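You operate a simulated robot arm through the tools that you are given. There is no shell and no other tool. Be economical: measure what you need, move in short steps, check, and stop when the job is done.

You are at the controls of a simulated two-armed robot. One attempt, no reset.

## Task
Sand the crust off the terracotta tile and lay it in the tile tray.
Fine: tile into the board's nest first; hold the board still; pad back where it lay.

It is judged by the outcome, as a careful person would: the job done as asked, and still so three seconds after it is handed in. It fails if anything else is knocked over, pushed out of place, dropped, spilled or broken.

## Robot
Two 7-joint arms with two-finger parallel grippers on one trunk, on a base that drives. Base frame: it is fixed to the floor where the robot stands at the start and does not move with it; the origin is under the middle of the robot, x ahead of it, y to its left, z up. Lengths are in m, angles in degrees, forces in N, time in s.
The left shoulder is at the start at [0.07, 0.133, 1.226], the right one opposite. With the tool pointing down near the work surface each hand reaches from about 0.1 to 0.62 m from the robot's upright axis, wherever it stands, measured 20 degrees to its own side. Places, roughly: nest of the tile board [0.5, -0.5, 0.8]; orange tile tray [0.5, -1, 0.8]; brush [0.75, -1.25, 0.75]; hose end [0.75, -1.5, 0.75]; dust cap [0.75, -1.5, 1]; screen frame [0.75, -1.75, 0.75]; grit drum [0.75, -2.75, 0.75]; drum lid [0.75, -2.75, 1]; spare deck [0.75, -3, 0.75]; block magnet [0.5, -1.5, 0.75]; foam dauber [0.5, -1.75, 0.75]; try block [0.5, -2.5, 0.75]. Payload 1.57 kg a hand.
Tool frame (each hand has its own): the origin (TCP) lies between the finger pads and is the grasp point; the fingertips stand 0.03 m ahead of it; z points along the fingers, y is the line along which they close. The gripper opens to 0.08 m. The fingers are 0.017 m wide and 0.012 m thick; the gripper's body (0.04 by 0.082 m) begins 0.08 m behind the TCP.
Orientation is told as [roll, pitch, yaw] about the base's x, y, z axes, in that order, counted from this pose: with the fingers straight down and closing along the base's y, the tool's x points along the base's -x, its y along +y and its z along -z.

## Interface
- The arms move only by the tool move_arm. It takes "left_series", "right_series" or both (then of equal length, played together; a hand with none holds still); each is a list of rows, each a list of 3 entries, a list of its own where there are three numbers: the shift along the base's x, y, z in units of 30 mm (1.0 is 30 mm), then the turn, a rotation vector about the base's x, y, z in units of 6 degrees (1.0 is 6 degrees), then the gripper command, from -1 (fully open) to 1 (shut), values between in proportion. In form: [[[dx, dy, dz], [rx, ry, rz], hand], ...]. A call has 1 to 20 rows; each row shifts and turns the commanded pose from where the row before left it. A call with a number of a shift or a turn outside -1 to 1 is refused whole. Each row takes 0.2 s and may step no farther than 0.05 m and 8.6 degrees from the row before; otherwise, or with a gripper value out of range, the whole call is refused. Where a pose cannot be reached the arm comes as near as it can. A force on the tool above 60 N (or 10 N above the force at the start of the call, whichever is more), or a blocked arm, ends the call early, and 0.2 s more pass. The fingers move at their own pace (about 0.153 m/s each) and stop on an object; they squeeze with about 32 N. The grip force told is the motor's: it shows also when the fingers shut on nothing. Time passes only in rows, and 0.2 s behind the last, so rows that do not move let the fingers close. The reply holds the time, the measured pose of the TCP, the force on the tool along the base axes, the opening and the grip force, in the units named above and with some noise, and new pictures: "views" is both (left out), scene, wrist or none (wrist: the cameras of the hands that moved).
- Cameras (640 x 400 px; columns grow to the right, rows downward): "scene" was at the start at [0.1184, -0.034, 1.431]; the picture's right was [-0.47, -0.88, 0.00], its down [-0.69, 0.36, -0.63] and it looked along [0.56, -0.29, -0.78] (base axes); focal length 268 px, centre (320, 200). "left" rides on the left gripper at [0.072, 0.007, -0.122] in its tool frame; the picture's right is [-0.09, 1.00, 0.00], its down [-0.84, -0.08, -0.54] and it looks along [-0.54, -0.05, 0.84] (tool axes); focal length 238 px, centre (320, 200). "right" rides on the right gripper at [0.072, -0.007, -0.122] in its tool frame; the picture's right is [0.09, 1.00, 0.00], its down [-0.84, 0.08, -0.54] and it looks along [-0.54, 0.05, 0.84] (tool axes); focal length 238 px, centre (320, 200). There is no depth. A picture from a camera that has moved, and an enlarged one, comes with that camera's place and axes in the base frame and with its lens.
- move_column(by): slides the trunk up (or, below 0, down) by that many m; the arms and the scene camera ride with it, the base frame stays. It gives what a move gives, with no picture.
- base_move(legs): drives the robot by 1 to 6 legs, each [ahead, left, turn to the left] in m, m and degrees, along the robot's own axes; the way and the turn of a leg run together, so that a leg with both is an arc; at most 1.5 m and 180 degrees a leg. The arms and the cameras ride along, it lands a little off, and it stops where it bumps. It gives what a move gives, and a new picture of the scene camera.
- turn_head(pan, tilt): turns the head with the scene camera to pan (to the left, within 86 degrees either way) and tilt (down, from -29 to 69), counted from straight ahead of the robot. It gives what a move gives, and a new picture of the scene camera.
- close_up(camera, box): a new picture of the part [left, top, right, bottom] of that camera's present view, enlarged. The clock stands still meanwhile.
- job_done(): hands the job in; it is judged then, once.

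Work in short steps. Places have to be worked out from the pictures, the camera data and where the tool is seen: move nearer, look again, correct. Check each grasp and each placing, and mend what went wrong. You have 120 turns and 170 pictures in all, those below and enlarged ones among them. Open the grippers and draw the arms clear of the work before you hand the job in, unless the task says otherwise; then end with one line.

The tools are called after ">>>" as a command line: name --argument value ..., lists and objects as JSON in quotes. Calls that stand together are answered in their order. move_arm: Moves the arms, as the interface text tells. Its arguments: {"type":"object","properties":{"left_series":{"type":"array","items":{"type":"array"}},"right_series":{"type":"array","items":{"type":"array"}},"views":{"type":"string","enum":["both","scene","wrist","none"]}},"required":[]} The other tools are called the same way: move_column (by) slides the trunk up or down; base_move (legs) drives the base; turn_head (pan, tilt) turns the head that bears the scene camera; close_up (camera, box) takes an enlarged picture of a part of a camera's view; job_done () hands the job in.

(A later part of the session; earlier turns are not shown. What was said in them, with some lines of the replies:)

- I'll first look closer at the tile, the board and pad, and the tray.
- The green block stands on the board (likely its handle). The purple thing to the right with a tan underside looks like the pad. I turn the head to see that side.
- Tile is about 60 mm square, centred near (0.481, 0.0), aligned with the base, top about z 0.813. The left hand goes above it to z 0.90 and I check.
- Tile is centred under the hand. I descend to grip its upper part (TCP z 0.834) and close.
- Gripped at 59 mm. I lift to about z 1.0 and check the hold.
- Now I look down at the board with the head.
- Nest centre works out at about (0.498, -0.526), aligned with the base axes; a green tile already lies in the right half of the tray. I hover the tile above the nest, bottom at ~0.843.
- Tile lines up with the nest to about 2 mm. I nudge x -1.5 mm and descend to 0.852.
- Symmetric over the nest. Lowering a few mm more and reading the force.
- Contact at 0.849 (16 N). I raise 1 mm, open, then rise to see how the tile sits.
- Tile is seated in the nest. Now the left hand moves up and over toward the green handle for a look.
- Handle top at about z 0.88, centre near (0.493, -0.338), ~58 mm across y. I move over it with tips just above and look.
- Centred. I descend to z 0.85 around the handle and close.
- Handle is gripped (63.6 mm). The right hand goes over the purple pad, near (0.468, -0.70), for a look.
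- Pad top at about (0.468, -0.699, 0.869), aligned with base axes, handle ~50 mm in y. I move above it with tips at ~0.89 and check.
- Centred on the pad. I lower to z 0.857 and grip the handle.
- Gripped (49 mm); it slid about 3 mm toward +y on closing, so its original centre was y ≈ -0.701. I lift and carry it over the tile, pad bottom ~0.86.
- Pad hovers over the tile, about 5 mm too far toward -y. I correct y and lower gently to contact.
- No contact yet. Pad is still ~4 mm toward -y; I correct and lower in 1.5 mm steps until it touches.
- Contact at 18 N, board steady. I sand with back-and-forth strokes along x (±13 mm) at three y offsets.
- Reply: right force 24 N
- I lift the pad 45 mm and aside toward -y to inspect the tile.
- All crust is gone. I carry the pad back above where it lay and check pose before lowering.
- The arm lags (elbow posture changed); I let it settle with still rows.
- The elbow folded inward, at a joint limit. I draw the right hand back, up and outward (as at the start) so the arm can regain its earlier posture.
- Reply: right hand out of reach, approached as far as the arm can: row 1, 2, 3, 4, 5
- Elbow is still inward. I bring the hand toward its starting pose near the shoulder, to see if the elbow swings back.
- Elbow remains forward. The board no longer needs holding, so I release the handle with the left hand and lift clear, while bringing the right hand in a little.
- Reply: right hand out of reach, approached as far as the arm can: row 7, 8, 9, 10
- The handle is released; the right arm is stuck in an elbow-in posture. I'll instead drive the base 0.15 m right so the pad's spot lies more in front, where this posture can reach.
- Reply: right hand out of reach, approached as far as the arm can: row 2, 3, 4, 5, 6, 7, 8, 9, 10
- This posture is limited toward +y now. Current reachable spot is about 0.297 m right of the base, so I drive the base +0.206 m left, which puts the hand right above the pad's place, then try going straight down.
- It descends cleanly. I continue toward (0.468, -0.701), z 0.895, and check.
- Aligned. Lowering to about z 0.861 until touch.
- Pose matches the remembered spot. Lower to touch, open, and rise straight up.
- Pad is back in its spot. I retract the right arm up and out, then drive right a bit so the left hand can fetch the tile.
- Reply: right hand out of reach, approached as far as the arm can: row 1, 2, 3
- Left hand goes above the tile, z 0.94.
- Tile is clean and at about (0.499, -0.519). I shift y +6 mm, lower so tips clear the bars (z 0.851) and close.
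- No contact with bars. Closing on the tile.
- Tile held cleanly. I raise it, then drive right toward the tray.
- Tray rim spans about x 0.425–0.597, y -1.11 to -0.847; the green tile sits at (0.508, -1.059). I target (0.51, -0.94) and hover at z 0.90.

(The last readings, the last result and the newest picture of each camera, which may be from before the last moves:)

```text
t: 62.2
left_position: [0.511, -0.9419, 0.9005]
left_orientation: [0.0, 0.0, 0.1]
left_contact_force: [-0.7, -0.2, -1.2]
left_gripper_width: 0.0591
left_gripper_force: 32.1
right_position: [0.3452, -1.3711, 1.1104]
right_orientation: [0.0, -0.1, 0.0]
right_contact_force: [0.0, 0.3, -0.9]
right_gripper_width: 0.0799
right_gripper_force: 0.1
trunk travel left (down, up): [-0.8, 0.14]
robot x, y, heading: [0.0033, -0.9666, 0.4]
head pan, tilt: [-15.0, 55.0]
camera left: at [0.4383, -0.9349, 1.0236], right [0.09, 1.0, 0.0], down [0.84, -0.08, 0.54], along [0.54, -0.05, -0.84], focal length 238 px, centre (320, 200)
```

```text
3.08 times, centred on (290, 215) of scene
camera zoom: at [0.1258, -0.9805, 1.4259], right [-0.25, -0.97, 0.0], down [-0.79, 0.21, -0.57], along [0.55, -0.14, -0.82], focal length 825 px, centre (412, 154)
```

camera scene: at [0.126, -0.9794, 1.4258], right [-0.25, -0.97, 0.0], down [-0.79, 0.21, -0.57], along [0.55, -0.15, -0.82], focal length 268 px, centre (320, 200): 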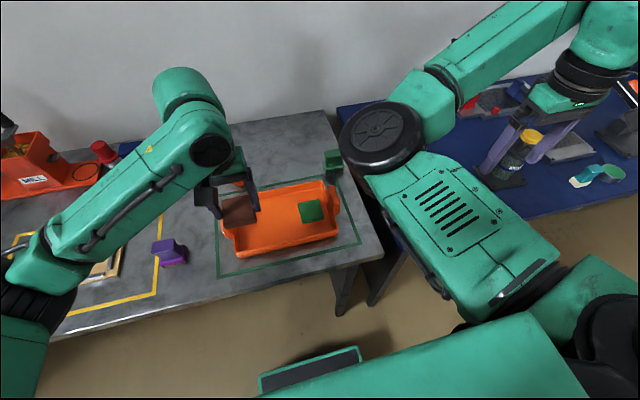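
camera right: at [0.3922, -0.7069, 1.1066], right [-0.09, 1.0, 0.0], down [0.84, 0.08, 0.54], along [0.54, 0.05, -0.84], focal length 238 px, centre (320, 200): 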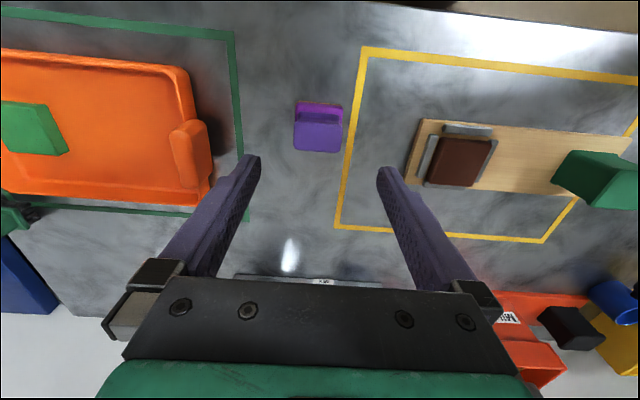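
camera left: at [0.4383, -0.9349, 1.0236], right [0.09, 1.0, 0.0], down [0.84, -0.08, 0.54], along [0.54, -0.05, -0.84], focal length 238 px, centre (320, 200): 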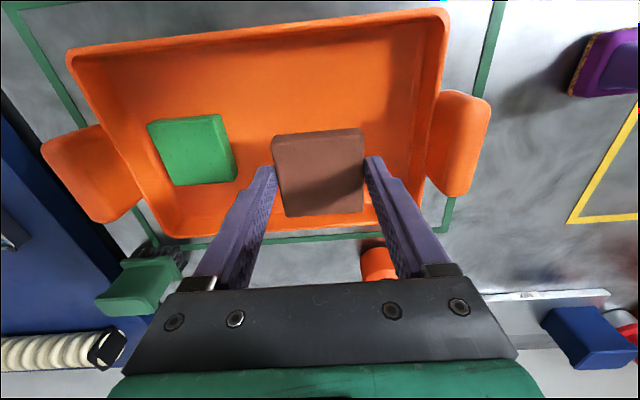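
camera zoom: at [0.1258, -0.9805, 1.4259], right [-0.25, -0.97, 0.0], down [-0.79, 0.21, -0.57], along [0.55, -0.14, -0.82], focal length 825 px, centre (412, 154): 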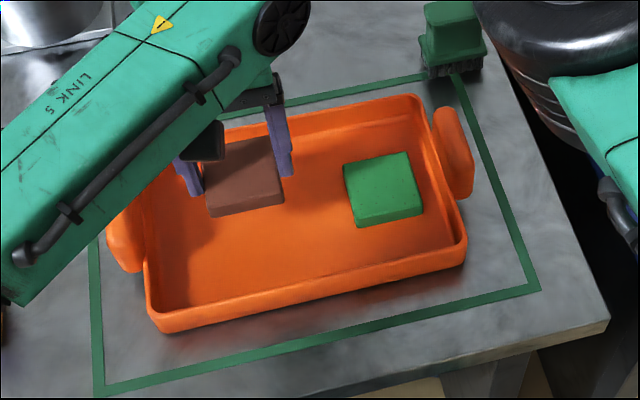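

Well centred in the free half. Descending to 0.850, then a few gentle steps.

>>> move_arm --left_series '[[[0, 0, -0.6], [0, 0, 0], 1], [[0, 0, -0.6], [0, 0, 0], 1], [[0, 0, -0.4], [0, 0, 0], 1], [[0, 0, -0.1], [0, 0, 0], 1]]' --views "none"

>>> move_arm --left_series '[[[0, 0, -0.06], [0, 0, 0], 1], [[0, 0, -0.06], [0, 0, 0], 1]]' --views "none"

>>> close_up --camera "scene" --box '[200, 150, 380, 280]'

```text
t: 63.2
left_position: [0.5115, -0.9408, 0.8482]
left_orientation: [0.0, 0.0, 0.0]
left_contact_force: [-0.3, -1.3, -0.8]
left_gripper_width: 0.0595
left_gripper_force: 32.1
right_position: [0.3453, -1.3713, 1.1104]
right_orientation: [0.0, -0.1, 0.0]
right_contact_force: [-0.6, 0.4, 0.4]
right_gripper_width: 0.0799
right_gripper_force: 0.0
trunk travel left (down, up): [-0.8, 0.14]
robot x, y, heading: [0.0055, -0.9635, 0.4]
head pan, tilt: [-15.0, 55.0]
```

```text
t: 63.9
left_position: [0.511, -0.9397, 0.8448]
left_orientation: [0.1, -0.1, 0.1]
left_contact_force: [0.7, 0.1, -0.3]
left_gripper_width: 0.0591
left_gripper_force: 31.8
right_position: [0.3464, -1.372, 1.1105]
right_orientation: [0.0, 0.0, 0.0]
right_contact_force: [0.4, 0.3, 0.4]
right_gripper_width: 0.0798
right_gripper_force: 0.1
trunk travel left (down, up): [-0.8, 0.14]
robot x, y, heading: [0.0084, -0.9641, 0.4]
head pan, tilt: [-15.0, 55.0]
```

```text
3.08 times, centred on (290, 215) of scene
camera zoom: at [0.1261, -0.9808, 1.4258], right [-0.25, -0.97, 0.0], down [-0.79, 0.21, -0.57], along [0.55, -0.14, -0.82], focal length 825 px, centre (412, 154)
```

zoom: 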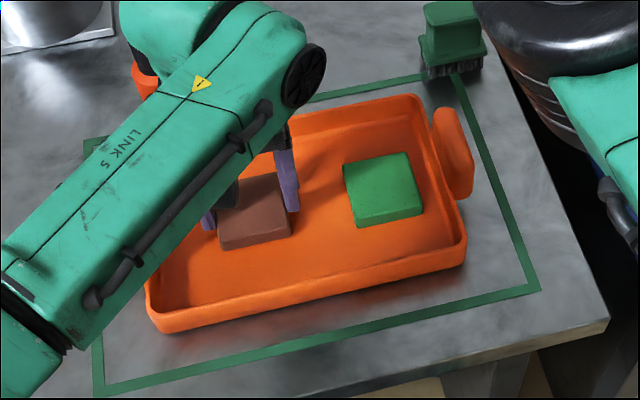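

Not yet touching; a few more millimetres.

>>> move_arm --left_series '[[[0, 0, -0.05], [0, 0, 0], 1], [[0, 0, -0.04], [0, 0, 0], 1]]' --views "none"

```text
t: 64.5
left_position: [0.512, -0.9415, 0.8438]
left_orientation: [-0.1, -0.3, 0.0]
left_contact_force: [1.1, 1.4, 9.6]
left_gripper_width: 0.0592
left_gripper_force: 32.0
right_position: [0.3437, -1.3715, 1.1122]
right_orientation: [0.0, -0.1, 0.0]
right_contact_force: [-0.3, -0.5, 0.3]
right_gripper_width: 0.0799
right_gripper_force: 0.2
trunk travel left (down, up): [-0.8, 0.14]
robot x, y, heading: [0.0037, -0.9661, 0.6]
head pan, tilt: [-15.0, 55.0]
```

Touching (about 10 N). I ease up slightly, open, and lift straight up.

>>> move_arm --left_series '[[[0, 0, 0.04], [0, 0, 0], 1], [[0, 0, 0], [0, 0, 0], -1], [[0, 0, 0], [0, 0, 0], -1], [[0, 0, 0.5], [0, 0, 0], -1], [[0, 0, 0.9], [0, 0, 0], -1], [[0, 0, 0.9], [0, 0, 0], -1], [[0, 0, 0.9], [0, 0, 0], -1], [[-0.4, 0.2, 0.9], [0, 0, 0], -1], [[-0.7, 0.4, 0.8], [0, 0, 0], -1], [[-0.8, 0.5, 0.5], [0, 0, 0], -1], [[-0.8, 0.5, 0.5], [0, 0, 0], -1]]' --views "both"

>>> close_up --camera "left" --box '[130, 50, 640, 300]'

```text
t: 66.8
left_position: [0.4294, -0.8908, 1.0215]
left_orientation: [0.0, 0.0, 0.1]
left_contact_force: [-0.6, -0.1, 0.1]
left_gripper_width: 0.0797
left_gripper_force: 0.1
right_position: [0.344, -1.3689, 1.1119]
right_orientation: [-0.1, -0.2, 0.0]
right_contact_force: [0.2, 0.0, 0.0]
right_gripper_width: 0.08
right_gripper_force: 0.2
trunk travel left (down, up): [-0.8, 0.14]
robot x, y, heading: [0.0083, -0.9646, 0.4]
head pan, tilt: [-15.0, 55.0]
camera scene: at [0.1247, -0.9794, 1.4259], right [-0.25, -0.97, 0.0], down [-0.79, 0.21, -0.57], along [0.56, -0.15, -0.82], focal length 268 px, centre (320, 200)
camera left: at [0.3564, -0.8852, 1.1454], right [0.09, 1.0, 0.0], down [0.84, -0.08, 0.54], along [0.54, -0.05, -0.84], focal length 238 px, centre (320, 200)
```

scene: 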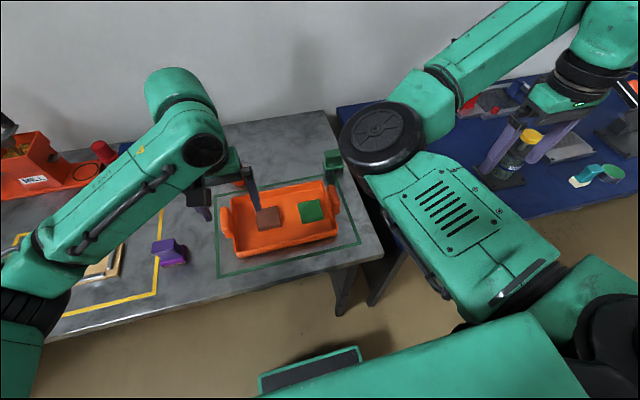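
left: 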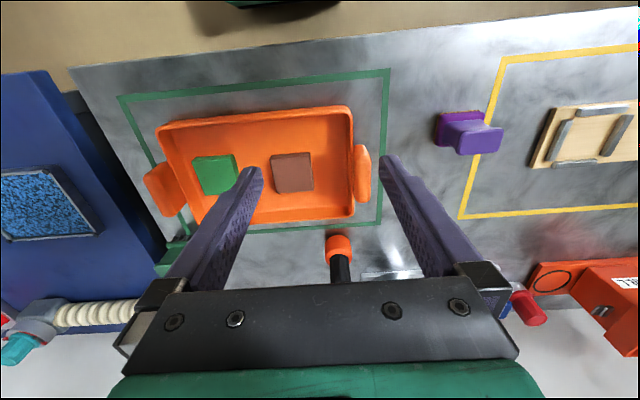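

```text
1.25 times, centred on (385, 175) of left
camera zoom: at [0.3564, -0.8852, 1.1454], right [0.09, 1.0, 0.0], down [0.84, -0.08, 0.54], along [0.54, -0.05, -0.84], focal length 299 px, centre (238, 231)
```

zoom: 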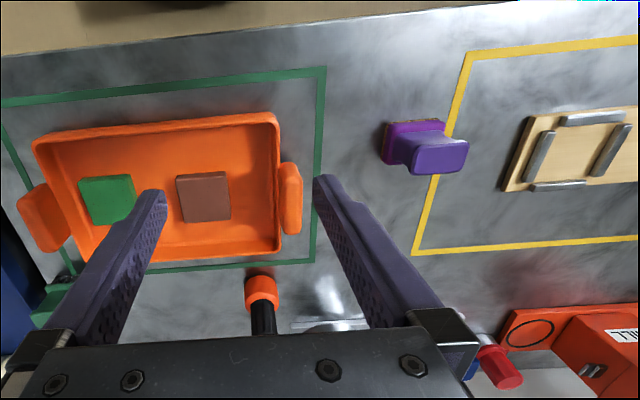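

The clean tile lies flat in the tray beside the green one. The pad and board are in place, and both grippers are open and clear. Handing in.

>>> job_done

```text
The job is handed in.
```

The tile's top is sanded clean of crust and it lies in the orange tray. It was sanded in the board's nest with the board held, and the pad is back where it lay to within a few millimetres.
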